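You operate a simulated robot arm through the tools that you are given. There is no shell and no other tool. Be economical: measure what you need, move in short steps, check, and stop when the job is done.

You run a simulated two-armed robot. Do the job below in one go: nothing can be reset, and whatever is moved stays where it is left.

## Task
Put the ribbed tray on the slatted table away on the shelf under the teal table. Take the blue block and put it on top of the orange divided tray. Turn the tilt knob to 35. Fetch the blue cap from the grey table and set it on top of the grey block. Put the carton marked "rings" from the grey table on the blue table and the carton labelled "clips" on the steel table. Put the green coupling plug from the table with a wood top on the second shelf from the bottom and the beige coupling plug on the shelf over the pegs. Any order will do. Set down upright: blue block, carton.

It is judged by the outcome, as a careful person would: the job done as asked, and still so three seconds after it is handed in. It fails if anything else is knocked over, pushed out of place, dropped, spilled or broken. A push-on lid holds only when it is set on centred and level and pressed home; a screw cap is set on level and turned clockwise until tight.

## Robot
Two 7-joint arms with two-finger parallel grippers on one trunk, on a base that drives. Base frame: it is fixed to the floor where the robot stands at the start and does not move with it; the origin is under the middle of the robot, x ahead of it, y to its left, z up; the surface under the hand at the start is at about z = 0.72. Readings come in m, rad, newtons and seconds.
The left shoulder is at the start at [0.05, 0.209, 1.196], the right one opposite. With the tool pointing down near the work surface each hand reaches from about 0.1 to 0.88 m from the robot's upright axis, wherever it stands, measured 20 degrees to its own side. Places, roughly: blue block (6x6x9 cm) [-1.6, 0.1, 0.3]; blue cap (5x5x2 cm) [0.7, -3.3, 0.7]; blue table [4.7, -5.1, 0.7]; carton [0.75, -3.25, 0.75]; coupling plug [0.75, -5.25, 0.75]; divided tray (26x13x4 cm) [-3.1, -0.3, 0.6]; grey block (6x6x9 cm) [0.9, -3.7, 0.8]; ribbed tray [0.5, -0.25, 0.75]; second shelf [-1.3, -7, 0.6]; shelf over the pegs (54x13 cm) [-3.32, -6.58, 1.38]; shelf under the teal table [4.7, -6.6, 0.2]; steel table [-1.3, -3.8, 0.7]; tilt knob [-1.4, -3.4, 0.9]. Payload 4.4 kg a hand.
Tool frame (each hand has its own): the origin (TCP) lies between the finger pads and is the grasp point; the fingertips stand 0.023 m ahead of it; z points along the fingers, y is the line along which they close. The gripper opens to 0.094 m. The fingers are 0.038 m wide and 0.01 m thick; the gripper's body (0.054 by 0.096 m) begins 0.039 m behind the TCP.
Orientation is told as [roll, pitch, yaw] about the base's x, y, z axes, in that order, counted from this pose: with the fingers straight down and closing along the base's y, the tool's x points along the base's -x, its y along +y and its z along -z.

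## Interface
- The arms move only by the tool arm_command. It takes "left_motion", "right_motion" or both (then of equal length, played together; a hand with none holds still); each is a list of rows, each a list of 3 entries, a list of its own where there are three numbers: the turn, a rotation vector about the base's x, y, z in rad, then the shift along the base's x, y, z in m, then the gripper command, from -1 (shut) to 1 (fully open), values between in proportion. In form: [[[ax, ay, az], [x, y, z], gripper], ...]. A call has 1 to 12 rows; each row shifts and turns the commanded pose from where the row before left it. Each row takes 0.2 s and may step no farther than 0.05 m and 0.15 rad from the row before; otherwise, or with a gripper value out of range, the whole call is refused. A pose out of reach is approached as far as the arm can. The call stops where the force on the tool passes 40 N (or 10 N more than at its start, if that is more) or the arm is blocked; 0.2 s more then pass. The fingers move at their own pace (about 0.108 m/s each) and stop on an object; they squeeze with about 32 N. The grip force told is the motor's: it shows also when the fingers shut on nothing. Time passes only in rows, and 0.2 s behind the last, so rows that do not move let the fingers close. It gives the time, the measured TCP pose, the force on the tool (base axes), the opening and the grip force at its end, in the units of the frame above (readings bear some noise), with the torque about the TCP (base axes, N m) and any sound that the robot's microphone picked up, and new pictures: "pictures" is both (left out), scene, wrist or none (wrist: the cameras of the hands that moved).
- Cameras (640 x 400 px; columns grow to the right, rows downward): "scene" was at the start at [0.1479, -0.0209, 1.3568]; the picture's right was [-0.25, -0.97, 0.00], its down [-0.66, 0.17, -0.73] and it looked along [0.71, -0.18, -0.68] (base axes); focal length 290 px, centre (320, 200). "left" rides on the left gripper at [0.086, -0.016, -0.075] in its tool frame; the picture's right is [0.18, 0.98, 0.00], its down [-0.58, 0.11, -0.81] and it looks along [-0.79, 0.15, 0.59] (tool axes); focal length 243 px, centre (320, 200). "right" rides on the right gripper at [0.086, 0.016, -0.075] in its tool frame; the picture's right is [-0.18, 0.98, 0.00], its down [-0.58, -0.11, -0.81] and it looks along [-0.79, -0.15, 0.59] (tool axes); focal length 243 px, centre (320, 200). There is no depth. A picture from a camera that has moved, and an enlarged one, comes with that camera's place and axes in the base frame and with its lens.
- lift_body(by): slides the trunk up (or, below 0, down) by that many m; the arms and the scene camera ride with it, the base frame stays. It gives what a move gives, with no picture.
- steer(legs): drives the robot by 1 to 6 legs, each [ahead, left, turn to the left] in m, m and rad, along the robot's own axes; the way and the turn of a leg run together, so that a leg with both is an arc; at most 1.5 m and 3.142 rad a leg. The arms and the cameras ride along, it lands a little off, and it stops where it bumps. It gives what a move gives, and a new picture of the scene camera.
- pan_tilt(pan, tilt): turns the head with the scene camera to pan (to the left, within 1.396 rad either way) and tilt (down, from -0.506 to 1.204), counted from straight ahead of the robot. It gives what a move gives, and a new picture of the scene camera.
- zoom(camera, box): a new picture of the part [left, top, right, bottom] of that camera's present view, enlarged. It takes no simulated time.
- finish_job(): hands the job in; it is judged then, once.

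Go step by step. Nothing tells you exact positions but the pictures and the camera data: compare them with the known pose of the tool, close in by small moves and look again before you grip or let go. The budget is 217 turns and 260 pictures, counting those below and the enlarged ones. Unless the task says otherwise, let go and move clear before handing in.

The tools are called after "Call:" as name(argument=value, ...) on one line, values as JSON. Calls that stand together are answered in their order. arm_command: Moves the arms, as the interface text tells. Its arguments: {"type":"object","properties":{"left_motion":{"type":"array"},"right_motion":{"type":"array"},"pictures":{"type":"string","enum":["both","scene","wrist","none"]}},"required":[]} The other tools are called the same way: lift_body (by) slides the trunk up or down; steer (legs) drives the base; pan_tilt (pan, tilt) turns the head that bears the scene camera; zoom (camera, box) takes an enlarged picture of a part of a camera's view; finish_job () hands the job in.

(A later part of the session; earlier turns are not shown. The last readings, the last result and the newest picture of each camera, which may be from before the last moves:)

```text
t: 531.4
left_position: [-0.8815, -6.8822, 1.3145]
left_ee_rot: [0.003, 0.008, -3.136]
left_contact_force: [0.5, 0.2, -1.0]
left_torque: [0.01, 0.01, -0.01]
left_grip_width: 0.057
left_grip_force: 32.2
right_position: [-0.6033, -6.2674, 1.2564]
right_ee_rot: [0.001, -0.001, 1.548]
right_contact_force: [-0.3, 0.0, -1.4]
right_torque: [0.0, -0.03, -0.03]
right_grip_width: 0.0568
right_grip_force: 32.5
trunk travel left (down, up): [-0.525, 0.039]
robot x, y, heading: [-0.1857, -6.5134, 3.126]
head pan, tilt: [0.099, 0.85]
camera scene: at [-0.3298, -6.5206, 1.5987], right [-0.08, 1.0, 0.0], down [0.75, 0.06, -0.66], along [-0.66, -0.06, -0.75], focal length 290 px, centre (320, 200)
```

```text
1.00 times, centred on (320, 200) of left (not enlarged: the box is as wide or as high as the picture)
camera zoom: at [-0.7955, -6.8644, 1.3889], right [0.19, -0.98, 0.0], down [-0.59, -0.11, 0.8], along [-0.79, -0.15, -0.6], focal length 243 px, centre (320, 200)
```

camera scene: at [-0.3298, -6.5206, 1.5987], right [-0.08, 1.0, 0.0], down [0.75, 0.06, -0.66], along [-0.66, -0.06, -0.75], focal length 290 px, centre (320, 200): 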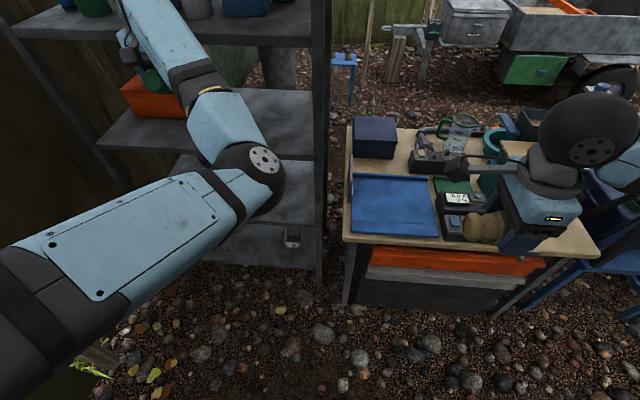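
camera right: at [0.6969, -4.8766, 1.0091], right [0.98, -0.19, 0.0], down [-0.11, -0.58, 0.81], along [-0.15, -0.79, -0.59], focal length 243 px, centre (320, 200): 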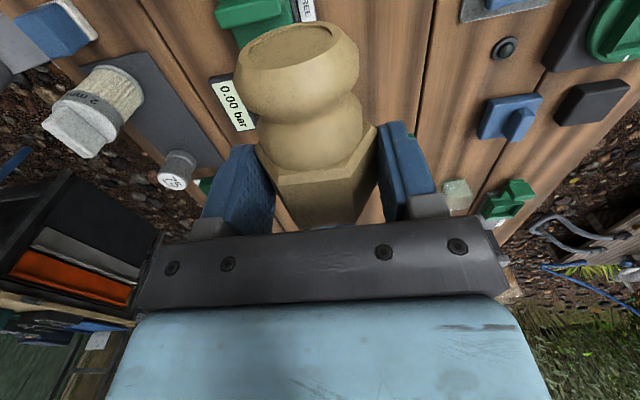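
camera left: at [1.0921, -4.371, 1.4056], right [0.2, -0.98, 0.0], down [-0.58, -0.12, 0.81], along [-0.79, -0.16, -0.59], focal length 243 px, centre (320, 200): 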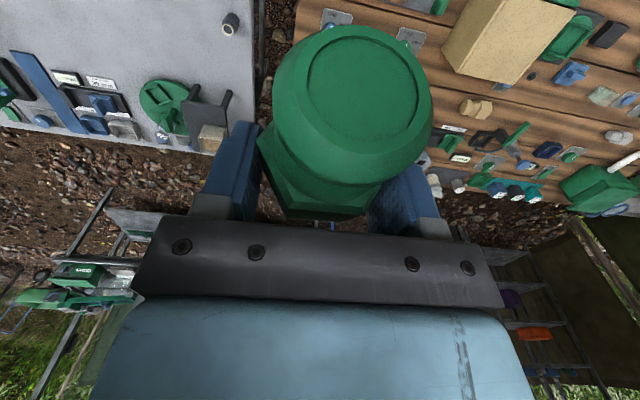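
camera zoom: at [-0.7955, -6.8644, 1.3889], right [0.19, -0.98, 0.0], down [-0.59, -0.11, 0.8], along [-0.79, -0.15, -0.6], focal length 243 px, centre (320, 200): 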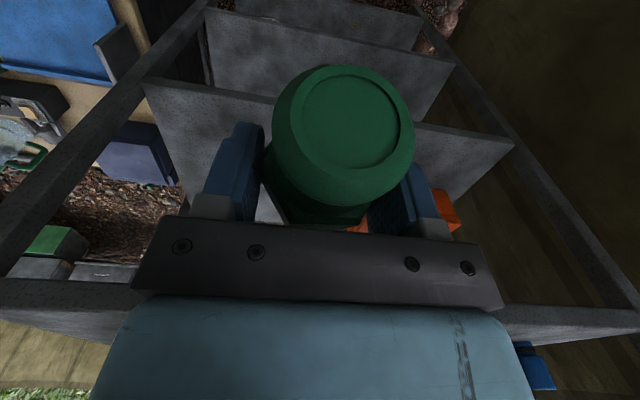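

The green plug is still held but got nudged in the grip. I raise the right hand, lower the trunk and lean the left tool forward while still in front of the rack, then check the plug's level.

Call:
arm_command(right_motion=[[[0, 0, 0], [0, 0, 0.04], -1], [[0, 0, 0], [0, 0, 0.04], -1], [[0, 0, 0], [0, 0, 0.04], -1]], pictures="none")

Call:
lift_body(by=-0.25)

Call:
arm_command(left_motion=[[[0, 0.1, 0], [0.0, 0, -0.03], -1], [[0, 0.1, 0], [0.0, 0, -0.04], -1], [[0, 0.1, 0], [0.0, 0, -0.04], -1], [[0, 0.1, 0], [0.0, 0, -0.04], -1], [[0, 0.055, 0], [0.0, 0, -0.04], -1], [[0, 0, 0], [0.0, 0, -0.04], -1], [[0, 0, 0], [0.0, 0, -0.04], -1], [[0, 0, 0], [0, 0, 0], -1]], pictures="both")

```text
t: 532.2
left_position: [-0.8818, -6.8833, 1.3145]
left_ee_rot: [0.004, 0.008, -3.135]
left_contact_force: [-0.3, -0.3, -0.6]
left_torque: [0.01, -0.01, -0.01]
left_grip_width: 0.0567
left_grip_force: 31.8
right_position: [-0.6035, -6.2688, 1.3783]
right_ee_rot: [-0.001, -0.001, 1.55]
right_contact_force: [-0.1, -1.3, -1.2]
right_torque: [0.05, 0.01, 0.01]
right_grip_width: 0.057
right_grip_force: 31.7
trunk travel left (down, up): [-0.525, 0.039]
robot x, y, heading: [-0.1836, -6.5106, 3.125]
head pan, tilt: [0.099, 0.85]
```

```text
t: 534.8
left_position: [-0.8808, -6.8825, 1.0654]
left_ee_rot: [0.003, 0.007, -3.137]
left_contact_force: [0.4, -0.1, -1.1]
left_torque: [0.0, 0.03, 0.0]
left_grip_width: 0.0566
left_grip_force: 32.1
right_position: [-0.6039, -6.2685, 1.1276]
right_ee_rot: [0.001, 0.0, 1.549]
right_contact_force: [0.9, -0.5, -1.0]
right_torque: [0.05, -0.02, 0.02]
right_grip_width: 0.0569
right_grip_force: 31.9
trunk travel left (down, up): [-0.275, 0.289]
robot x, y, heading: [-0.1821, -6.5135, 3.123]
head pan, tilt: [0.099, 0.85]
```

```text
t: 536.5
left_position: [-0.8802, -6.8793, 0.7939]
left_ee_rot: [0.0, -0.448, -3.138]
left_contact_force: [-0.9, -0.5, -2.9]
left_torque: [0.02, 0.03, -0.01]
left_grip_width: 0.057
left_grip_force: 32.2
right_position: [-0.6032, -6.2687, 1.1262]
right_ee_rot: [-0.001, 0.0, 1.551]
right_contact_force: [1.1, 0.2, -1.7]
right_torque: [0.06, 0.0, -0.03]
right_grip_width: 0.0572
right_grip_force: 31.2
trunk travel left (down, up): [-0.275, 0.289]
robot x, y, heading: [-0.1836, -6.5154, 3.129]
head pan, tilt: [0.099, 0.85]
camera scene: at [-0.3296, -6.5205, 1.3487], right [-0.08, 1.0, 0.0], down [0.75, 0.06, -0.66], along [-0.66, -0.06, -0.75], focal length 290 px, centre (320, 200)
camera left: at [-0.7702, -6.8617, 0.8231], right [0.17, -0.98, -0.08], down [-0.18, -0.11, 0.98], along [-0.97, -0.15, -0.19], focal length 243 px, centre (320, 200)
```

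scene: 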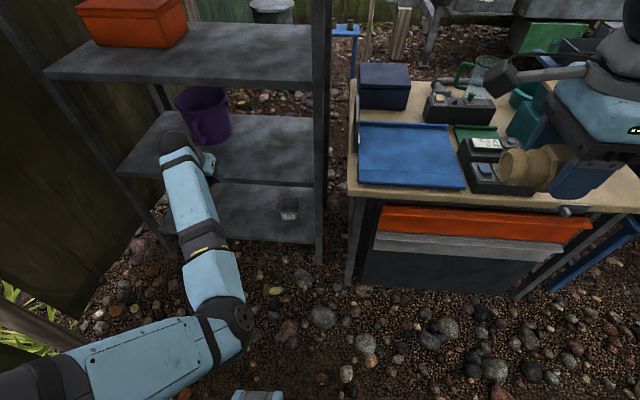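
left: 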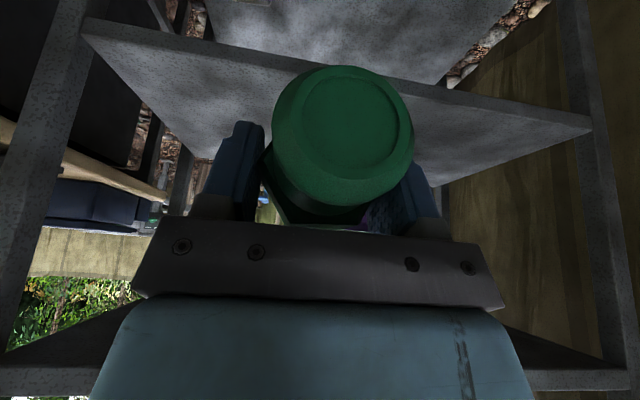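

The second shelf (with the purple cup at the far left) has free room on its right. I lean a bit more to level the plug, lower to entry height, then drive in.

Call:
arm_command(left_motion=[[[0, 0.07, 0], [0, 0.01, -0.03], -1], [[0, 0.07, 0], [0, 0.015, -0.03], -1], [[0, 0.07, 0], [0, 0.015, -0.03], -1], [[0, 0, 0], [0, 0, 0], -1]], pictures="wrist")

Call:
steer(legs=[[0.2, 0, 0.01]])

```text
t: 537.5
left_position: [-0.8874, -6.8504, 0.7118]
left_ee_rot: [0.013, -0.67, -3.138]
left_contact_force: [-0.7, 0.7, -2.3]
left_torque: [-0.01, 0.03, 0.0]
left_grip_width: 0.057
left_grip_force: 32.6
right_position: [-0.6037, -6.2684, 1.1277]
right_ee_rot: [0.001, -0.002, 1.548]
right_contact_force: [0.1, -0.7, -1.7]
right_torque: [0.01, -0.04, -0.01]
right_grip_width: 0.057
right_grip_force: 32.0
trunk travel left (down, up): [-0.275, 0.289]
robot x, y, heading: [-0.1841, -6.5136, 3.126]
head pan, tilt: [0.099, 0.85]
camera left: at [-0.7734, -6.8321, 0.7167], right [0.15, -0.98, -0.1], down [0.05, -0.1, 0.99], along [-0.99, -0.16, 0.03], focal length 243 px, centre (320, 200)
```

left: 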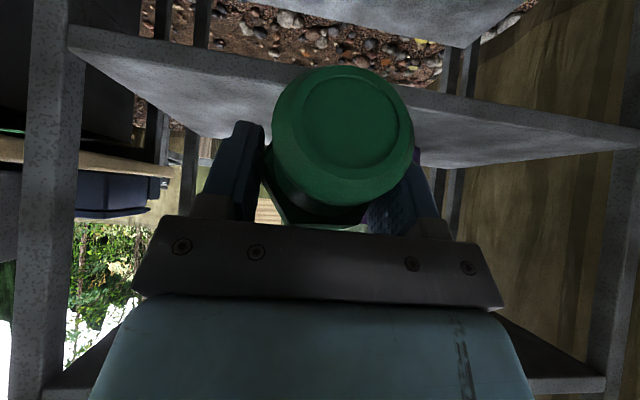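

```text
t: 539.2
left_position: [-1.0836, -6.8557, 0.7086]
left_ee_rot: [0.014, -0.663, -3.131]
left_contact_force: [-0.4, 0.1, -1.8]
left_torque: [0.03, 0.01, 0.01]
left_grip_width: 0.0574
left_grip_force: 32.3
right_position: [-0.808, -6.2708, 1.127]
right_ee_rot: [0.001, 0.0, 1.56]
right_contact_force: [-0.2, 0.1, -1.8]
right_torque: [0.03, 0.0, 0.03]
right_grip_width: 0.0569
right_grip_force: 31.9
trunk travel left (down, up): [-0.275, 0.289]
robot x, y, heading: [-0.3883, -6.5132, 3.138]
head pan, tilt: [0.099, 0.85]
camera scene: at [-0.5319, -6.5198, 1.3485], right [-0.09, 1.0, 0.0], down [0.75, 0.07, -0.66], along [-0.66, -0.06, -0.75], focal length 290 px, centre (320, 200)
```

scene: 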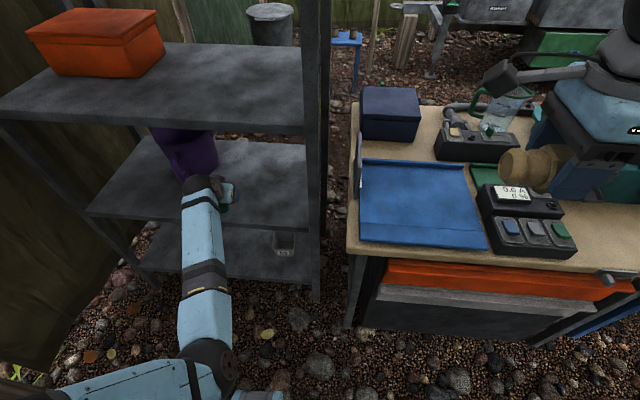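

Level and entering well. A further 7 cm, then lower gently.

Call:
steer(legs=[[0.075, 0, 0]])

Call:
arm_command(left_motion=[[[0, 0, 0], [0, 0, -0.025], -1], [[0, 0, 0], [0, 0, -0.02], -1], [[0, 0, 0], [0, 0, -0.01], -1], [[0, 0, 0], [0, 0, 0], -1]], pictures="wrist")

```text
t: 540.2
left_position: [-1.1583, -6.8575, 0.7096]
left_ee_rot: [0.018, -0.664, -3.133]
left_contact_force: [0.7, 0.4, -2.0]
left_torque: [0.01, -0.01, 0.02]
left_grip_width: 0.057
left_grip_force: 31.6
right_position: [-0.8833, -6.2705, 1.128]
right_ee_rot: [0.001, 0.0, 1.559]
right_contact_force: [0.1, 0.6, -1.6]
right_torque: [0.02, -0.04, -0.02]
right_grip_width: 0.057
right_grip_force: 32.3
trunk travel left (down, up): [-0.275, 0.289]
robot x, y, heading: [-0.4597, -6.5143, 3.138]
head pan, tilt: [0.099, 0.85]
camera scene: at [-0.6066, -6.5194, 1.3485], right [-0.09, 1.0, 0.0], down [0.75, 0.07, -0.66], along [-0.66, -0.06, -0.75], focal length 290 px, centre (320, 200)
```

scene: 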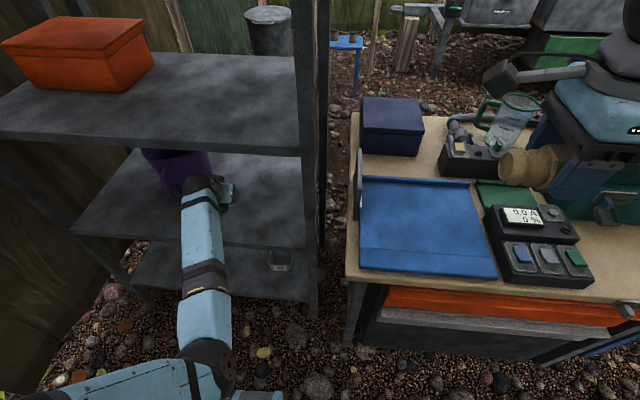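

```text
t: 541.2
left_position: [-1.1558, -6.8566, 0.6551]
left_ee_rot: [0.018, -0.665, -3.129]
left_contact_force: [-0.4, 0.7, -1.5]
left_torque: [0.03, -0.05, 0.02]
left_grip_width: 0.0571
left_grip_force: 31.7
right_position: [-0.8822, -6.2697, 1.1276]
right_ee_rot: [0.0, -0.001, 1.557]
right_contact_force: [0.1, 0.1, -1.2]
right_torque: [0.04, 0.02, -0.01]
right_grip_width: 0.057
right_grip_force: 32.1
trunk travel left (down, up): [-0.275, 0.289]
robot x, y, heading: [-0.4581, -6.5109, 3.133]
head pan, tilt: [0.099, 0.85]
camera left: at [-1.0429, -6.8371, 0.6591], right [0.17, -0.98, -0.1], down [0.04, -0.09, 0.99], along [-0.99, -0.17, 0.02], focal length 243 px, centre (320, 200)
```

left: 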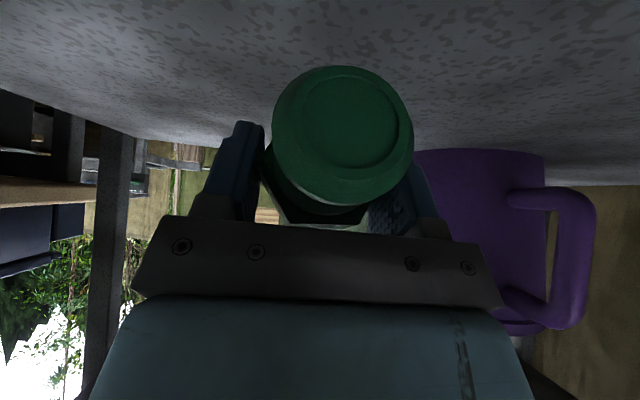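

Call:
arm_command(left_motion=[[[0, 0, 0], [0, 0, -0.006], -1], [[0, 0, 0], [0, 0, -0.005], -1], [[0, 0, 0], [0, 0, -0.004], -1], [[0, 0, 0], [0, 0, -0.003], -1], [[0, 0, 0], [0, 0, -0.003], -1], [[0, 0, 0], [0, 0, 0], -1]], pictures="none")

```text
t: 542.6
left_position: [-1.1582, -6.857, 0.6363]
left_ee_rot: [0.019, -0.667, -3.131]
left_contact_force: [-0.3, -1.1, 9.4]
left_torque: [0.03, -0.33, -0.05]
left_grip_width: 0.0572
left_grip_force: 32.2
right_position: [-0.8816, -6.2698, 1.128]
right_ee_rot: [0.002, 0.001, 1.56]
right_contact_force: [0.0, 0.1, -1.3]
right_torque: [-0.01, -0.01, 0.04]
right_grip_width: 0.0569
right_grip_force: 32.2
trunk travel left (down, up): [-0.275, 0.289]
robot x, y, heading: [-0.4629, -6.5121, 3.137]
head pan, tilt: [0.099, 0.85]
```

Touching the shelf. A little more press, then release and withdraw by driving back.

Call:
arm_command(left_motion=[[[0, 0, 0], [0, 0, -0.002], -1], [[0, 0, 0], [0, 0, 0], 0.35], [[0, 0, 0], [0, 0, 0], 0.6], [[0, 0, 0], [0, 0, 0], 0.7], [[0, 0, 0], [0, 0, 0], 0.7]], pictures="wrist")

```text
t: 543.8
left_position: [-1.1572, -6.8571, 0.6311]
left_ee_rot: [0.017, -0.665, -3.131]
left_contact_force: [-0.4, -0.1, 0.1]
left_torque: [-0.01, -0.01, -0.01]
left_grip_width: 0.0797
left_grip_force: 0.1
right_position: [-0.8822, -6.2711, 1.1269]
right_ee_rot: [0.0, 0.0, 1.557]
right_contact_force: [0.1, 0.8, -2.1]
right_torque: [-0.02, 0.0, 0.03]
right_grip_width: 0.0567
right_grip_force: 32.1
trunk travel left (down, up): [-0.275, 0.289]
robot x, y, heading: [-0.4587, -6.5136, 3.133]
head pan, tilt: [0.099, 0.85]
camera left: at [-1.0433, -6.837, 0.6369], right [0.17, -0.98, -0.1], down [0.04, -0.09, 0.99], along [-0.99, -0.17, 0.03], focal length 243 px, centre (320, 200)
```

left: 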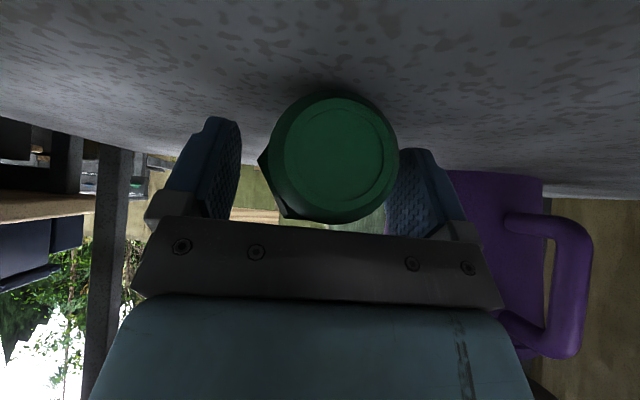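

The plug lies on the shelf. I withdraw along the tool axis, then drive back.

Call:
arm_command(left_motion=[[[0, 0, 0], [0.0185, 0, 0.0236], 0.7], [[0, 0, 0], [0.0185, 0, 0.0236], 0.7], [[0, 0, 0], [0.0185, 0, 0.0236], 0.7], [[0, 0, 0], [0, 0, 0], 0.7]], pictures="wrist")

Call:
steer(legs=[[-0.3, 0, 0]])

```text
t: 545.0
left_position: [-1.143, -6.835, 0.7604]
left_ee_rot: [-0.034, -0.748, -3.103]
left_contact_force: [-0.1, -0.2, -0.1]
left_torque: [-0.01, 0.0, 0.01]
left_grip_width: 0.0798
left_grip_force: 0.0
right_position: [-0.8821, -6.2717, 1.135]
right_ee_rot: [-0.002, 0.001, 1.56]
right_contact_force: [0.1, -0.2, -1.4]
right_torque: [0.03, 0.01, -0.03]
right_grip_width: 0.0567
right_grip_force: 31.8
trunk travel left (down, up): [-0.275, 0.289]
robot x, y, heading: [-0.4596, -6.511, 3.135]
head pan, tilt: [0.099, 0.85]
stopped in row 4 (left hand): the arm was blocked; the commanded pose is now the measured one
camera left: at [-1.0295, -6.8158, 0.7566], right [0.15, -0.98, -0.15], down [0.12, -0.13, 0.98], along [-0.98, -0.16, 0.1], focal length 243 px, centre (320, 200)
```

left: 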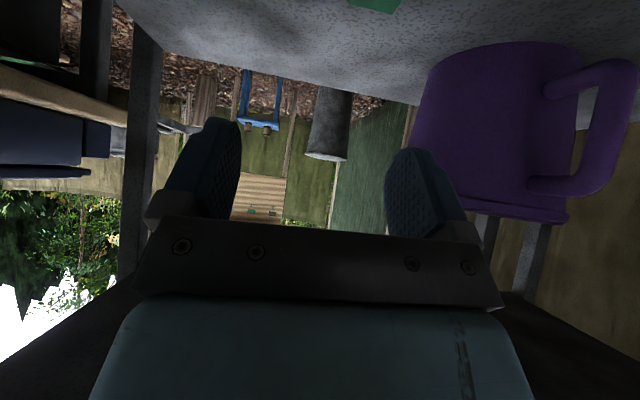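

```text
t: 547.0
left_position: [-0.8525, -6.8359, 0.7671]
left_ee_rot: [-0.032, -0.763, -3.109]
left_contact_force: [0.8, 0.1, -0.8]
left_torque: [0.0, 0.05, 0.01]
left_grip_width: 0.0799
left_grip_force: 0.1
right_position: [-0.5838, -6.2709, 1.1332]
right_ee_rot: [0.001, 0.0, 1.554]
right_contact_force: [0.4, -0.2, -1.8]
right_torque: [0.05, 0.01, -0.01]
right_grip_width: 0.0571
right_grip_force: 32.3
trunk travel left (down, up): [-0.275, 0.289]
robot x, y, heading: [-0.1635, -6.5151, 3.131]
head pan, tilt: [0.099, 0.85]
camera scene: at [-0.3082, -6.5211, 1.3545], right [-0.09, 1.0, 0.0], down [0.75, 0.07, -0.66], along [-0.66, -0.06, -0.75], focal length 290 px, centre (320, 200)
```

scene: 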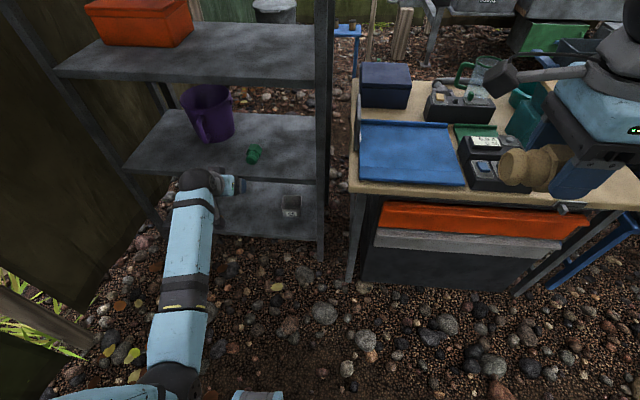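

The green plug lies on the second shelf. I raise the trunk and straighten the left hand before driving back.

Call:
lift_body(by=0.25)

Call:
arm_command(left_motion=[[[0, -0.1, 0], [0, 0, 0.03], 0.7], [[0, -0.1, 0], [0, 0, 0.03], 0.7], [[0, -0.1, 0], [0, 0, 0.03], 0.7], [[0, -0.1, 0], [0, 0, 0.03], 0.7], [[0, -0.1, 0], [0, 0, 0.03], 0.7], [[0, -0.1, 0], [0, 0, 0.03], 0.7], [[0, -0.1, 0], [0, 0, 0.03], 0.7], [[0, 0, 0], [0, 0, 0.03], 0.7], [[0, 0, 0], [0, 0, 0], 0.7]], pictures="scene")

```text
t: 549.6
left_position: [-0.8518, -6.8341, 1.0111]
left_ee_rot: [-0.032, -0.76, -3.108]
left_contact_force: [-0.9, 0.0, -0.5]
left_torque: [0.03, -0.01, -0.04]
left_grip_width: 0.08
left_grip_force: 0.0
right_position: [-0.5849, -6.2714, 1.3779]
right_ee_rot: [0.0, 0.0, 1.554]
right_contact_force: [-0.2, -0.1, -1.6]
right_torque: [-0.01, 0.01, -0.01]
right_grip_width: 0.0569
right_grip_force: 31.8
trunk travel left (down, up): [-0.525, 0.039]
robot x, y, heading: [-0.1665, -6.5114, 3.134]
head pan, tilt: [0.099, 0.85]
```

```text
t: 551.6
left_position: [-0.8525, -6.8349, 1.2523]
left_ee_rot: [-0.012, -0.062, -3.118]
left_contact_force: [-0.2, 0.0, -0.2]
left_torque: [0.02, -0.03, -0.05]
left_grip_width: 0.08
left_grip_force: 0.1
right_position: [-0.5845, -6.2699, 1.3772]
right_ee_rot: [-0.001, -0.001, 1.552]
right_contact_force: [-0.5, 0.5, -1.4]
right_torque: [0.02, -0.01, 0.0]
right_grip_width: 0.0568
right_grip_force: 32.2
trunk travel left (down, up): [-0.525, 0.039]
robot x, y, heading: [-0.1614, -6.514, 3.13]
head pan, tilt: [0.099, 0.85]
camera scene: at [-0.3093, -6.5204, 1.5986], right [-0.09, 1.0, 0.0], down [0.75, 0.07, -0.66], along [-0.66, -0.06, -0.75], focal length 290 px, centre (320, 200)
```

scene: 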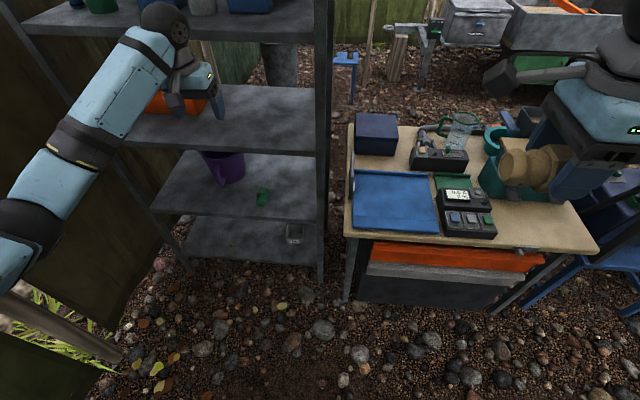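

The left elbow is now back outside. I retract the left hand to a compact pose.

Call:
arm_command(left_motion=[[[0, -0.03, 0], [0.03, 0.01, 0], 0.7], [[0, -0.03, 0], [0.04, 0.01, 0], 0.7], [[0, 0, 0], [0.04, 0.01, 0], 0.7], [[0, 0, 0], [0.04, 0.01, 0], 0.7], [[0, 0, 0], [0.04, 0.01, 0], 0.7], [[0, 0, 0], [0.04, 0.01, 0.01], 0.7], [[0, 0, 0], [0.04, 0.01, 0.02], 0.7], [[0, 0, 0], [0.03, 0.01, 0.02], 0.7]], pictures="none")

```text
t: 553.4
left_position: [-0.5483, -6.7551, 1.3011]
left_ee_rot: [-0.009, -0.001, -3.116]
left_contact_force: [0.3, -0.3, -0.4]
left_torque: [0.05, 0.01, -0.03]
left_grip_width: 0.0799
left_grip_force: 0.1
right_position: [-0.5827, -6.2703, 1.3765]
right_ee_rot: [0.001, -0.001, 1.555]
right_contact_force: [-0.7, 0.6, -1.5]
right_torque: [-0.01, -0.01, 0.01]
right_grip_width: 0.0569
right_grip_force: 31.9
trunk travel left (down, up): [-0.525, 0.039]
robot x, y, heading: [-0.1662, -6.5164, 3.135]
head pan, tilt: [0.099, 0.85]
```

Left arm is normal again. I strafe north along the aisle (no turning needed), then go round the steel table's north end.

Call:
steer(legs=[[0, -1.5, 0], [0, -1.5, 0], [0, -1.07, 0], [0.6, 0, 0]])

Call:
pan_tilt(pan=-0.5, tilt=0.5)

```text
t: 591.9
left_position: [-1.0796, -2.663, 1.3007]
left_ee_rot: [-0.012, -0.002, -3.118]
left_contact_force: [-0.3, -0.6, -0.9]
left_torque: [-0.03, 0.01, 0.0]
left_grip_width: 0.08
left_grip_force: 0.1
right_position: [-1.1131, -2.1783, 1.3777]
right_ee_rot: [0.001, 0.001, 1.554]
right_contact_force: [-0.1, -0.7, -1.8]
right_torque: [0.03, 0.0, 0.0]
right_grip_width: 0.0573
right_grip_force: 32.2
trunk travel left (down, up): [-0.525, 0.039]
robot x, y, heading: [-0.6951, -2.4213, 3.131]
head pan, tilt: [0.099, 0.85]
camera scene: at [-0.8375, -2.4291, 1.5987], right [-0.09, 1.0, 0.0], down [0.75, 0.07, -0.66], along [-0.66, -0.06, -0.75], focal length 290 px, centre (320, 200)
```

scene: 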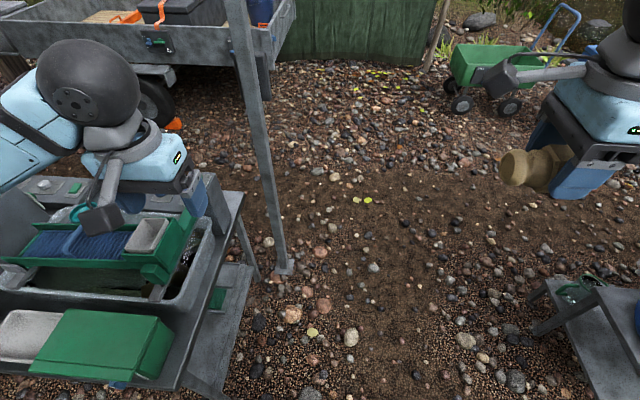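

```text
t: 592.9
left_position: [-1.0806, -2.6636, 1.3004]
left_ee_rot: [-0.012, -0.002, -3.119]
left_contact_force: [-0.6, 0.8, -1.4]
left_torque: [-0.01, -0.02, 0.01]
left_grip_width: 0.0799
left_grip_force: 0.1
right_position: [-1.1133, -2.1787, 1.3784]
right_ee_rot: [0.0, 0.0, 1.553]
right_contact_force: [-0.6, 0.4, -1.7]
right_torque: [0.02, 0.02, -0.02]
right_grip_width: 0.057
right_grip_force: 31.9
trunk travel left (down, up): [-0.525, 0.039]
robot x, y, heading: [-0.695, -2.4227, 3.13]
head pan, tilt: [-0.499, 0.499]
camera scene: at [-0.8394, -2.3779, 1.6286], right [0.49, 0.87, 0.0], down [0.42, -0.23, -0.88], along [-0.77, 0.43, -0.48], focal length 290 px, centre (320, 200)
```

scene: 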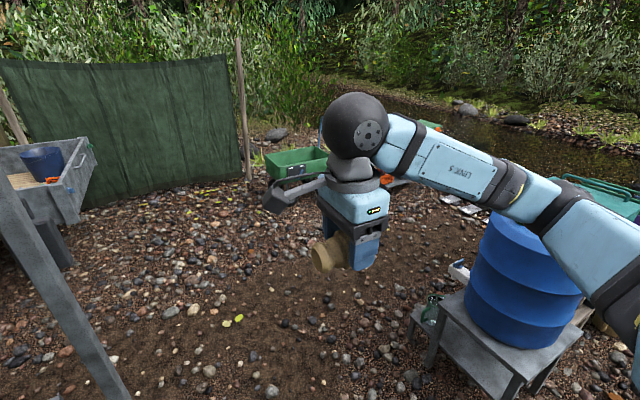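

The way is clear north of the post. I pass it and look south on the west side.

Call:
steer(legs=[[0.3, -0.47, 0], [1.4, 0, 0]])

Call:
pan_tilt(pan=1.3, tilt=0.45)

```text
t: 604.2
left_position: [-2.7884, -2.1604, 1.3015]
left_ee_rot: [-0.013, -0.002, -3.131]
left_contact_force: [-0.2, 0.9, 0.2]
left_torque: [0.01, -0.01, 0.02]
left_grip_width: 0.08
left_grip_force: 0.0
right_position: [-2.8181, -1.6754, 1.3762]
right_ee_rot: [-0.001, 0.0, 1.543]
right_contact_force: [0.2, 0.9, -1.6]
right_torque: [0.01, -0.02, 0.0]
right_grip_width: 0.057
right_grip_force: 32.5
trunk travel left (down, up): [-0.525, 0.039]
robot x, y, heading: [-2.3996, -1.9265, 3.116]
head pan, tilt: [-0.499, 0.499]
camera scene: at [-2.5457, -1.8773, 1.6287], right [0.5, 0.87, 0.0], down [0.41, -0.24, -0.88], along [-0.76, 0.44, -0.48], focal length 290 px, centre (320, 200)
```

scene: 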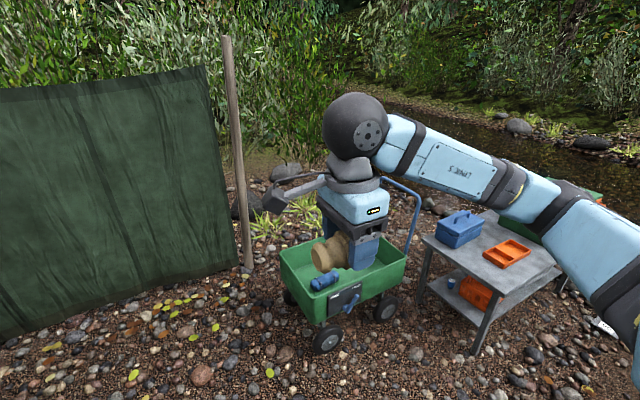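

```text
t: 606.0
left_position: [-2.7904, -2.1601, 1.3003]
left_ee_rot: [-0.014, -0.002, -3.132]
left_contact_force: [0.8, 0.1, 0.0]
left_torque: [-0.01, -0.01, 0.0]
left_grip_width: 0.08
left_grip_force: 0.0
right_position: [-2.8168, -1.6746, 1.3766]
right_ee_rot: [-0.002, 0.0, 1.543]
right_contact_force: [0.6, 0.0, -1.7]
right_torque: [0.01, 0.04, 0.01]
right_grip_width: 0.0569
right_grip_force: 32.3
trunk travel left (down, up): [-0.525, 0.039]
robot x, y, heading: [-2.4001, -1.9242, 3.115]
head pan, tilt: [1.3, 0.45]
camera scene: at [-2.4937, -2.0106, 1.6331], right [-0.96, 0.29, 0.0], down [0.13, 0.42, -0.9], along [-0.26, -0.86, -0.44], focal length 290 px, centre (320, 200)
```

scene: 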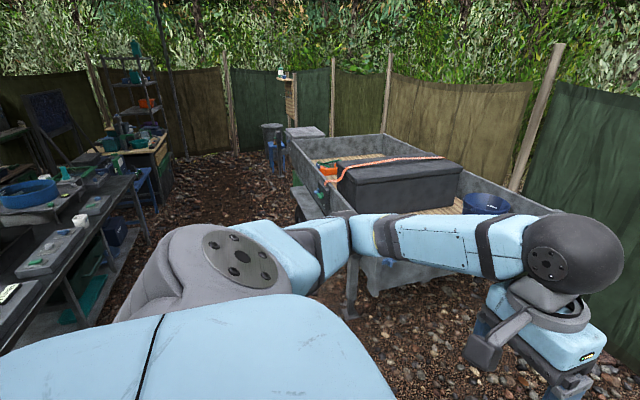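

The lane between steel table and trailer is open; the peg board stands at its end. I drive south.

Call:
steer(legs=[[0, 0, 1.597], [1.5, 0, 0], [1.5, 0, 0], [0.6, 0, 0]])

Call:
pan_tilt(pan=-0.4, tilt=0.4)

```text
t: 627.4
left_position: [-2.1404, -5.9186, 1.3007]
left_ee_rot: [-0.011, -0.001, -1.539]
left_contact_force: [-0.2, 0.4, 0.2]
left_torque: [0.0, -0.01, 0.04]
left_grip_width: 0.0795
left_grip_force: 0.0
right_position: [-2.6265, -5.9555, 1.3776]
right_ee_rot: [0.003, 0.001, 3.137]
right_contact_force: [-0.9, -1.3, -1.7]
right_torque: [-0.06, 0.0, -0.01]
right_grip_width: 0.0568
right_grip_force: 31.9
trunk travel left (down, up): [-0.525, 0.039]
robot x, y, heading: [-2.383, -5.5344, -1.573]
head pan, tilt: [1.3, 0.45]
camera scene: at [-2.297, -5.6257, 1.6332], right [-0.27, -0.96, 0.0], down [-0.42, 0.12, -0.9], along [0.87, -0.24, -0.44], focal length 290 px, centre (320, 200)
```

scene: 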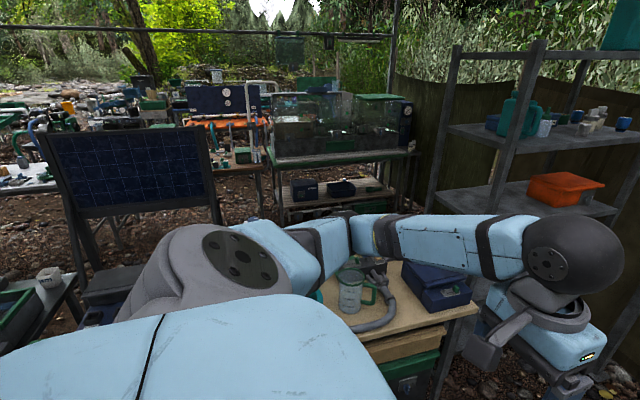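

```text
t: 629.1
left_position: [-2.141, -5.9193, 1.3011]
left_ee_rot: [-0.013, -0.003, -1.537]
left_contact_force: [0.6, 0.9, -0.1]
left_torque: [0.02, 0.01, -0.02]
left_grip_width: 0.08
left_grip_force: 0.1
right_position: [-2.6255, -5.957, 1.3773]
right_ee_rot: [-0.001, 0.0, 3.139]
right_contact_force: [0.1, 0.3, -1.5]
right_torque: [-0.03, 0.0, 0.0]
right_grip_width: 0.0566
right_grip_force: 31.7
trunk travel left (down, up): [-0.525, 0.039]
robot x, y, heading: [-2.3898, -5.5327, -1.57]
head pan, tilt: [-0.4, 0.4]
camera scene: at [-2.4215, -5.6872, 1.6378], right [-0.92, 0.39, 0.0], down [0.15, 0.36, -0.92], along [-0.36, -0.85, -0.39], focal length 290 px, centre (320, 200)
```

scene: 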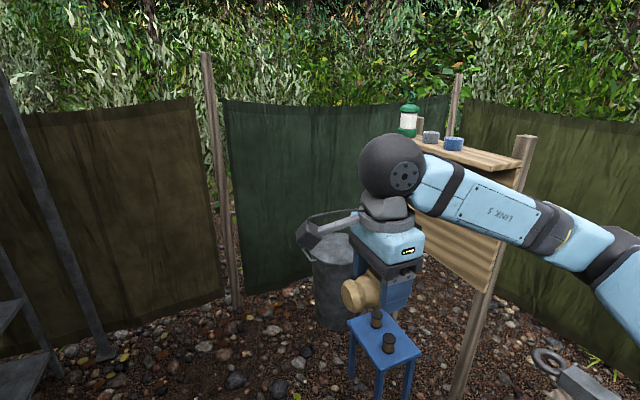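

The shelf (with a lantern and cups) sits on a peg board facing north-east. I turn to face it and approach partly.

Call:
steer(legs=[[0, 0, -0.67], [0.45, -0.06, 0]])

Call:
pan_tilt(pan=0.05, tilt=0.45)

```text
t: 633.4
left_position: [-2.7369, -6.2792, 1.3004]
left_ee_rot: [-0.01, 0.003, -2.216]
left_contact_force: [0.1, -0.8, 0.8]
left_torque: [0.03, -0.01, 0.0]
left_grip_width: 0.0798
left_grip_force: 0.0
right_position: [-3.1364, -6.0031, 1.3761]
right_ee_rot: [-0.004, 0.001, 2.458]
right_contact_force: [-0.3, -1.2, -1.5]
right_torque: [0.02, -0.03, 0.0]
right_grip_width: 0.0568
right_grip_force: 32.0
trunk travel left (down, up): [-0.525, 0.039]
robot x, y, heading: [-2.6837, -5.8219, -2.256]
head pan, tilt: [-0.4, 0.4]
stopped in leg 2: the robot was blocked; the commanded pose is now the measured one
camera scene: at [-2.8097, -5.9226, 1.637], right [-0.47, 0.88, 0.0], down [0.35, 0.19, -0.92], along [-0.81, -0.43, -0.39], focal length 290 px, centre (320, 200)
```

scene: 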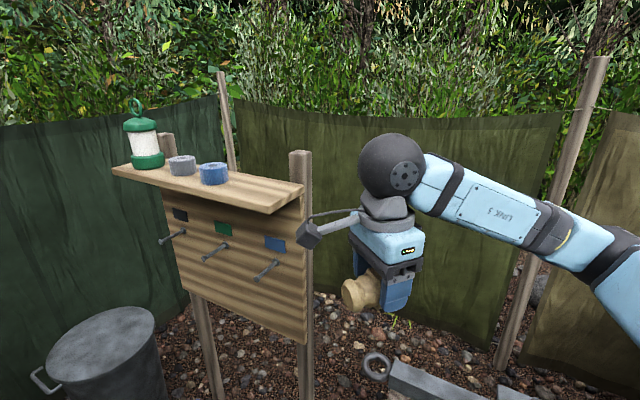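

```text
t: 634.3
left_position: [-2.7311, -6.276, 1.3013]
left_ee_rot: [-0.01, -0.003, -2.216]
left_contact_force: [-0.1, 0.8, 0.3]
left_torque: [0.02, 0.01, 0.03]
left_grip_width: 0.08
left_grip_force: 0.1
right_position: [-3.1321, -5.9998, 1.3778]
right_ee_rot: [0.002, 0.0, 2.458]
right_contact_force: [-0.8, -0.7, -0.9]
right_torque: [0.02, 0.0, -0.01]
right_grip_width: 0.057
right_grip_force: 31.8
trunk travel left (down, up): [-0.525, 0.039]
robot x, y, heading: [-2.6829, -5.8211, -2.25]
head pan, tilt: [0.051, 0.45]
camera scene: at [-2.7764, -5.9496, 1.6333], right [-0.81, 0.59, 0.0], down [0.26, 0.35, -0.9], along [-0.53, -0.73, -0.43], focal length 290 px, centre (320, 200)
```

scene: 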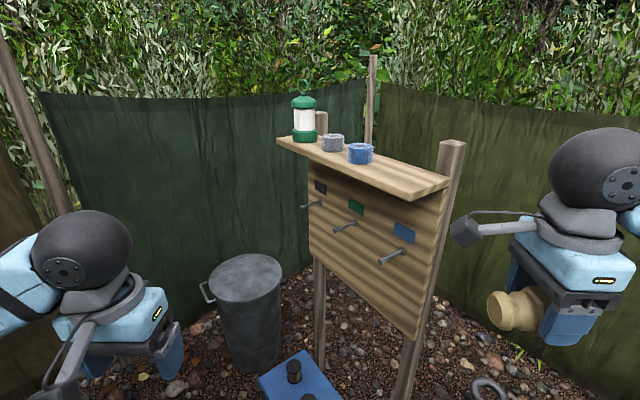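

The shelf actually runs along y at x≈−3.31 (y −6.28…−6.82), facing east. I back off a little, turn to face −x and slide in front of it.

Call:
steer(legs=[[-0.1, 0, 0], [0, 0, -0.89], [0, 0.64, 0]])

Call:
pan_tilt(pan=0.0, tilt=0.45)

```text
t: 643.5
left_position: [-3.0046, -6.6289, 1.3014]
left_ee_rot: [-0.014, -0.003, -3.111]
left_contact_force: [-0.1, -0.7, 0.7]
left_torque: [-0.02, 0.01, 0.0]
left_grip_width: 0.0799
left_grip_force: 0.1
right_position: [-3.0428, -6.1436, 1.3771]
right_ee_rot: [0.003, 0.001, 1.564]
right_contact_force: [-0.1, 0.4, -1.1]
right_torque: [0.04, 0.01, 0.02]
right_grip_width: 0.0568
right_grip_force: 31.4
trunk travel left (down, up): [-0.525, 0.039]
robot x, y, heading: [-2.6174, -6.3872, 3.139]
head pan, tilt: [0.051, 0.45]
camera scene: at [-2.7791, -6.3899, 1.6331], right [-0.05, 1.0, 0.0], down [0.43, 0.02, -0.9], along [-0.9, -0.04, -0.44], focal length 290 px, centre (320, 200)
```

scene: 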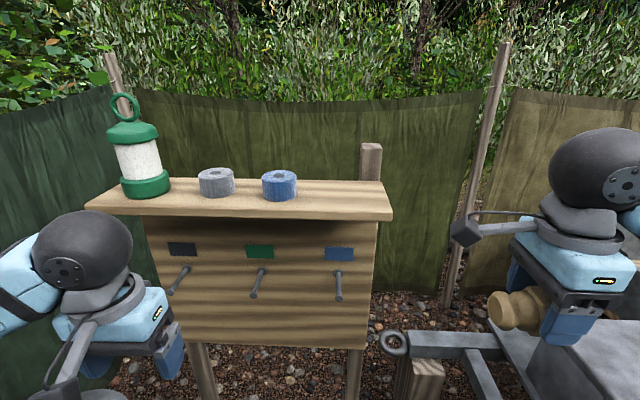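

```text
t: 644.1
left_position: [-3.0051, -6.6292, 1.301]
left_ee_rot: [-0.013, -0.001, -3.11]
left_contact_force: [0.2, -0.8, -0.4]
left_torque: [-0.04, -0.04, -0.01]
left_grip_width: 0.08
left_grip_force: 0.0
right_position: [-3.043, -6.1452, 1.3781]
right_ee_rot: [0.002, -0.001, 1.564]
right_contact_force: [-0.4, -0.4, -1.9]
right_torque: [0.01, -0.02, 0.02]
right_grip_width: 0.0568
right_grip_force: 31.9
trunk travel left (down, up): [-0.525, 0.039]
robot x, y, heading: [-2.6259, -6.3868, 3.137]
head pan, tilt: [0.0, 0.45]
camera scene: at [-2.7792, -6.3855, 1.6331], right [0.0, 1.0, 0.0], down [0.44, 0.0, -0.9], along [-0.9, 0.0, -0.44], focal length 290 px, centre (320, 200)
```

scene: 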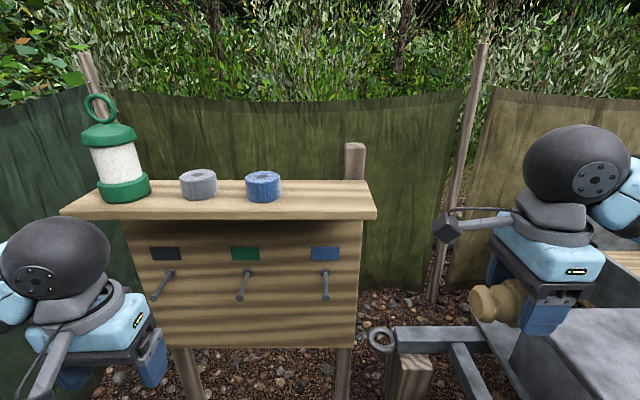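

Shelf top is at z≈1.40, x −3.22…−3.35; free spot right of the blue cup around y≈−6.365. I raise and move the beige plug over it.

Call:
arm_command(right_motion=[[[0, 0, 0], [0, 0, 0.045], -1], [[0, 0, 0], [0, 0, 0.045], -1], [[0, 0, 0], [0, 0, 0.04], -1], [[0, 0, 0], [-0.0339, -0.0314, 0], -1], [[0, 0, 0], [-0.0339, -0.0314, 0], -1], [[0, 0, 0], [-0.0339, -0.0314, 0], -1], [[0, 0, 0], [-0.0339, -0.0314, 0], -1], [[0, 0, 0], [-0.0339, -0.0314, 0], -1], [[0, 0, 0], [-0.0339, -0.0314, 0], -1], [[0, 0, 0], [-0.0339, -0.0314, 0], -1], [[0, 0, 0], [0, 0, 0], -1]], pictures="both")

```text
t: 646.5
left_position: [-3.0053, -6.6279, 1.3011]
left_ee_rot: [-0.011, -0.004, -3.11]
left_contact_force: [1.5, 1.0, 0.4]
left_torque: [0.02, 0.02, 0.02]
left_grip_width: 0.0799
left_grip_force: 0.1
right_position: [-3.2788, -6.3627, 1.5092]
right_ee_rot: [0.001, 0.001, 1.564]
right_contact_force: [1.4, -0.5, -1.6]
right_torque: [-0.03, 0.03, -0.01]
right_grip_width: 0.0571
right_grip_force: 32.7
trunk travel left (down, up): [-0.525, 0.039]
robot x, y, heading: [-2.6201, -6.3838, 3.143]
head pan, tilt: [0.0, 0.45]
camera scene: at [-2.7785, -6.3841, 1.6332], right [0.0, 1.0, 0.0], down [0.43, 0.0, -0.9], along [-0.9, 0.0, -0.43], focal length 290 px, centre (320, 200)
camera right: at [-3.2959, -6.4492, 1.5826], right [-0.98, 0.19, 0.0], down [0.11, 0.58, 0.81], along [0.15, 0.79, -0.59], focal length 243 px, centre (320, 200)
```

scene: 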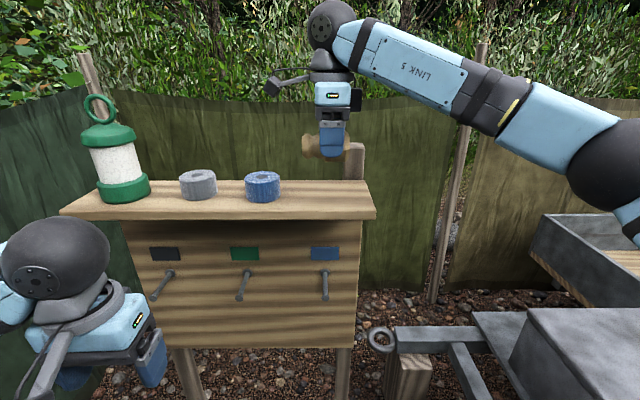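
right: 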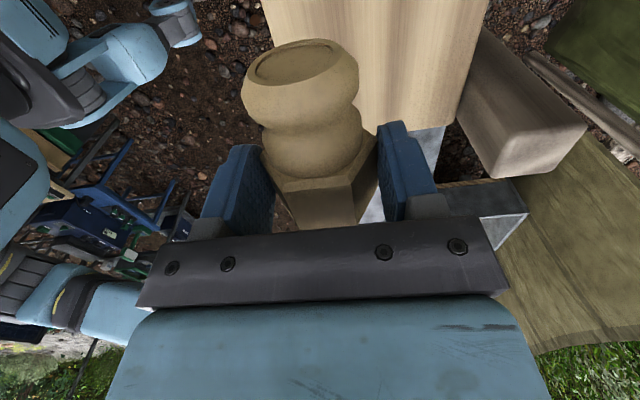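

The wrist view puts the shelf's middle at x≈−3.32. I shift back 3 cm and lower in steps.

Call:
arm_command(right_motion=[[[0, 0, 0], [-0.032, -0.006, 0], -1], [[0, 0, 0], [0, 0, -0.03], -1], [[0, 0, 0], [0, 0, -0.03], -1], [[0, 0, 0], [0, 0, -0.01], -1], [[0, 0, 0], [0, 0, 0], -1]], pictures="both")

```text
t: 647.7
left_position: [-3.0058, -6.6288, 1.3006]
left_ee_rot: [-0.01, -0.003, -3.11]
left_contact_force: [-0.6, 0.9, -0.1]
left_torque: [-0.01, -0.01, 0.02]
left_grip_width: 0.0797
left_grip_force: 0.1
right_position: [-3.3108, -6.3699, 1.4387]
right_ee_rot: [0.003, -0.001, 1.565]
right_contact_force: [-0.1, 0.2, -0.8]
right_torque: [0.0, 0.01, -0.02]
right_grip_width: 0.057
right_grip_force: 32.1
trunk travel left (down, up): [-0.525, 0.039]
robot x, y, heading: [-2.6191, -6.3859, 3.14]
head pan, tilt: [0.0, 0.45]
camera scene: at [-2.7789, -6.385, 1.6331], right [0.0, 1.0, 0.0], down [0.44, 0.0, -0.9], along [-0.9, 0.0, -0.44], focal length 290 px, centre (320, 200)
camera right: at [-3.328, -6.4559, 1.5126], right [-0.98, 0.19, 0.0], down [0.11, 0.58, 0.81], along [0.15, 0.79, -0.59], focal length 243 px, centre (320, 200)
```

scene: 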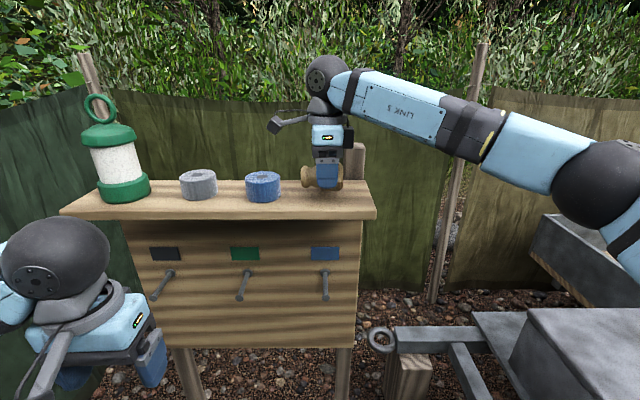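
right: 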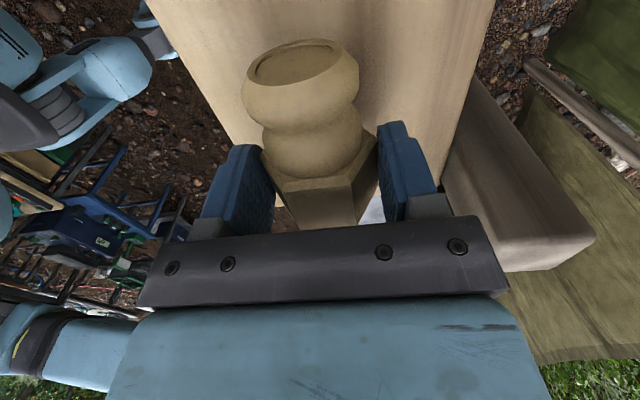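

Call:
arm_command(right_motion=[[[0, 0, 0], [0, 0, -0.006], -1], [[0, 0, 0], [0, 0, -0.006], -1], [[0, 0, 0], [0, 0, -0.005], -1], [[0, 0, 0], [0, 0, -0.004], -1], [[0, 0, 0], [0, 0, 0], -1]], pictures="none")

```text
t: 648.9
left_position: [-3.0028, -6.6291, 1.3023]
left_ee_rot: [-0.011, -0.005, -3.11]
left_contact_force: [-0.8, 0.9, -0.3]
left_torque: [-0.02, 0.0, -0.02]
left_grip_width: 0.0799
left_grip_force: 0.1
right_position: [-3.3102, -6.371, 1.4213]
right_ee_rot: [0.004, 0.003, 1.564]
right_contact_force: [-6.4, 1.6, 23.7]
right_torque: [0.22, 0.21, -0.08]
right_grip_width: 0.0572
right_grip_force: 32.2
trunk travel left (down, up): [-0.525, 0.039]
robot x, y, heading: [-2.6225, -6.3816, 3.137]
head pan, tilt: [0.0, 0.45]
```

Contact. Release carefully and rise.

Call:
arm_command(right_motion=[[[0, 0, 0], [0, 0, 0.002], -0.1], [[0, 0, 0], [0, 0, 0], 0.4], [[0, 0, 0], [0, 0, 0], 0.6], [[0, 0, 0], [0, 0, 0], 0.6], [[0, 0, 0], [0, 0, 0.03], 0.6], [[0, 0, 0], [0, 0, 0.04], 0.6], [[0, 0, 0], [0.03, 0, 0.03], 0.6], [[0, 0, 0], [0.04, 0.01, 0.02], 0.6], [[0, 0, 0], [0.04, 0.02, 0], 0.6], [[0, 0, 0], [0.04, 0.02, 0], 0.6], [[0, 0, 0], [0.04, 0.02, -0.02], 0.6]], pictures="scene")

```text
t: 651.3
left_position: [-3.0047, -6.627, 1.3024]
left_ee_rot: [-0.01, -0.004, -3.109]
left_contact_force: [0.6, 0.8, 0.2]
left_torque: [-0.02, -0.01, 0.01]
left_grip_width: 0.0801
left_grip_force: 0.0
right_position: [-3.1206, -6.2975, 1.5168]
right_ee_rot: [0.003, 0.001, 1.563]
right_contact_force: [0.1, 0.2, 0.1]
right_torque: [-0.02, 0.02, 0.01]
right_grip_width: 0.0753
right_grip_force: 0.0
trunk travel left (down, up): [-0.525, 0.039]
robot x, y, heading: [-2.6188, -6.3869, 3.14]
head pan, tilt: [0.0, 0.45]
camera scene: at [-2.778, -6.3831, 1.6333], right [0.0, 1.0, 0.0], down [0.43, 0.0, -0.9], along [-0.9, 0.0, -0.43], focal length 290 px, centre (320, 200)
```

scene: 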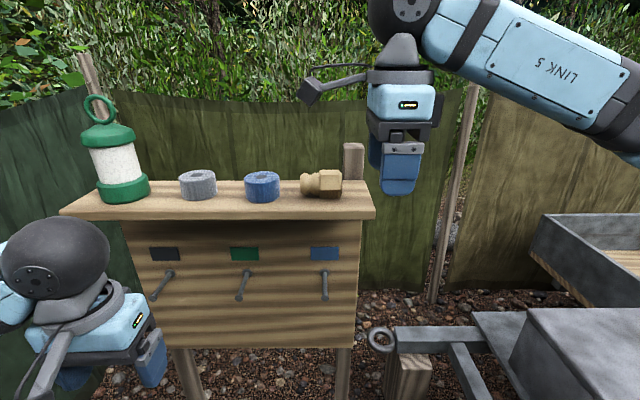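

The beige plug lies on the shelf over the pegs. Next the tilt knob: I go back up the lane and turn to face the steel table from its west side.

Call:
arm_command(right_motion=[[[0, 0, 0], [0.03, 0.02, -0.03], 0.6], [[0, 0, 0], [0.03, 0.02, -0.03], 0.6], [[0, 0, 0], [0.03, 0.0, -0.03], 0.6], [[0, 0, 0], [0.0, 0.0, -0.03], 0.6]], pictures="none")

Call:
pan_tilt(pan=0, tilt=0.7)

Call:
steer(legs=[[-0.22, 0, 0], [0, -1.5, 0], [0, -1.4, 0], [0, 0, 3.14]])

```text
t: 652.3
left_position: [-3.0052, -6.6295, 1.3004]
left_ee_rot: [-0.011, -0.002, -3.111]
left_contact_force: [0.4, 0.8, -0.3]
left_torque: [-0.02, -0.02, 0.0]
left_grip_width: 0.0798
left_grip_force: 0.1
right_position: [-3.0296, -6.2594, 1.3976]
right_ee_rot: [0.001, 0.002, 1.563]
right_contact_force: [-0.8, 1.1, -0.3]
right_torque: [0.01, -0.02, 0.01]
right_grip_width: 0.0752
right_grip_force: 0.0
trunk travel left (down, up): [-0.525, 0.039]
robot x, y, heading: [-2.6206, -6.3877, 3.134]
head pan, tilt: [0.0, 0.45]
```

```text
t: 653.0
left_position: [-3.0051, -6.6299, 1.3021]
left_ee_rot: [-0.013, -0.002, -3.11]
left_contact_force: [0.7, -0.1, 0.1]
left_torque: [0.03, 0.0, 0.01]
left_grip_width: 0.0799
left_grip_force: 0.1
right_position: [-3.0295, -6.2585, 1.3979]
right_ee_rot: [0.001, 0.0, 1.563]
right_contact_force: [0.3, 0.2, -0.1]
right_torque: [0.02, 0.03, 0.0]
right_grip_width: 0.0751
right_grip_force: 0.0
trunk travel left (down, up): [-0.525, 0.039]
robot x, y, heading: [-2.6186, -6.3877, 3.14]
head pan, tilt: [0.0, 0.7]
camera scene: at [-2.7719, -6.3854, 1.611], right [0.0, 1.0, 0.0], down [0.64, 0.0, -0.77], along [-0.77, 0.0, -0.64], focal length 290 px, centre (320, 200)
```

scene: 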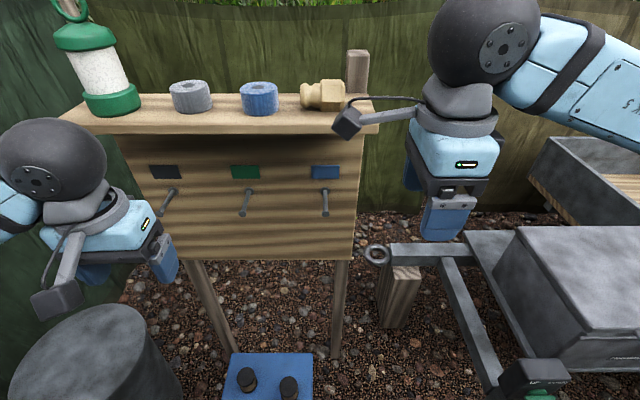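

```text
t: 687.3
left_position: [-2.0091, -3.2189, 1.301]
left_ee_rot: [-0.011, -0.001, 0.021]
left_contact_force: [0.1, 0.0, 0.2]
left_torque: [0.0, 0.0, 0.01]
left_grip_width: 0.0802
left_grip_force: 0.0
right_position: [-1.9886, -3.5897, 1.3977]
right_ee_rot: [0.002, 0.001, -1.59]
right_contact_force: [-0.3, -0.6, 0.3]
right_torque: [0.02, 0.03, 0.0]
right_grip_width: 0.075
right_grip_force: 0.0
trunk travel left (down, up): [-0.525, 0.039]
robot x, y, heading: [-2.3942, -3.458, -0.014]
head pan, tilt: [0.0, 0.7]
camera scene: at [-2.244, -3.461, 1.6109], right [-0.01, -1.0, 0.0], down [-0.64, 0.01, -0.76], along [0.76, -0.01, -0.64], focal length 290 px, centre (320, 200)
```

scene: 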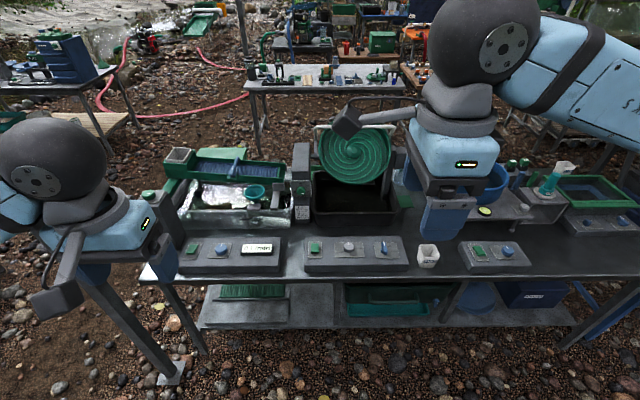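

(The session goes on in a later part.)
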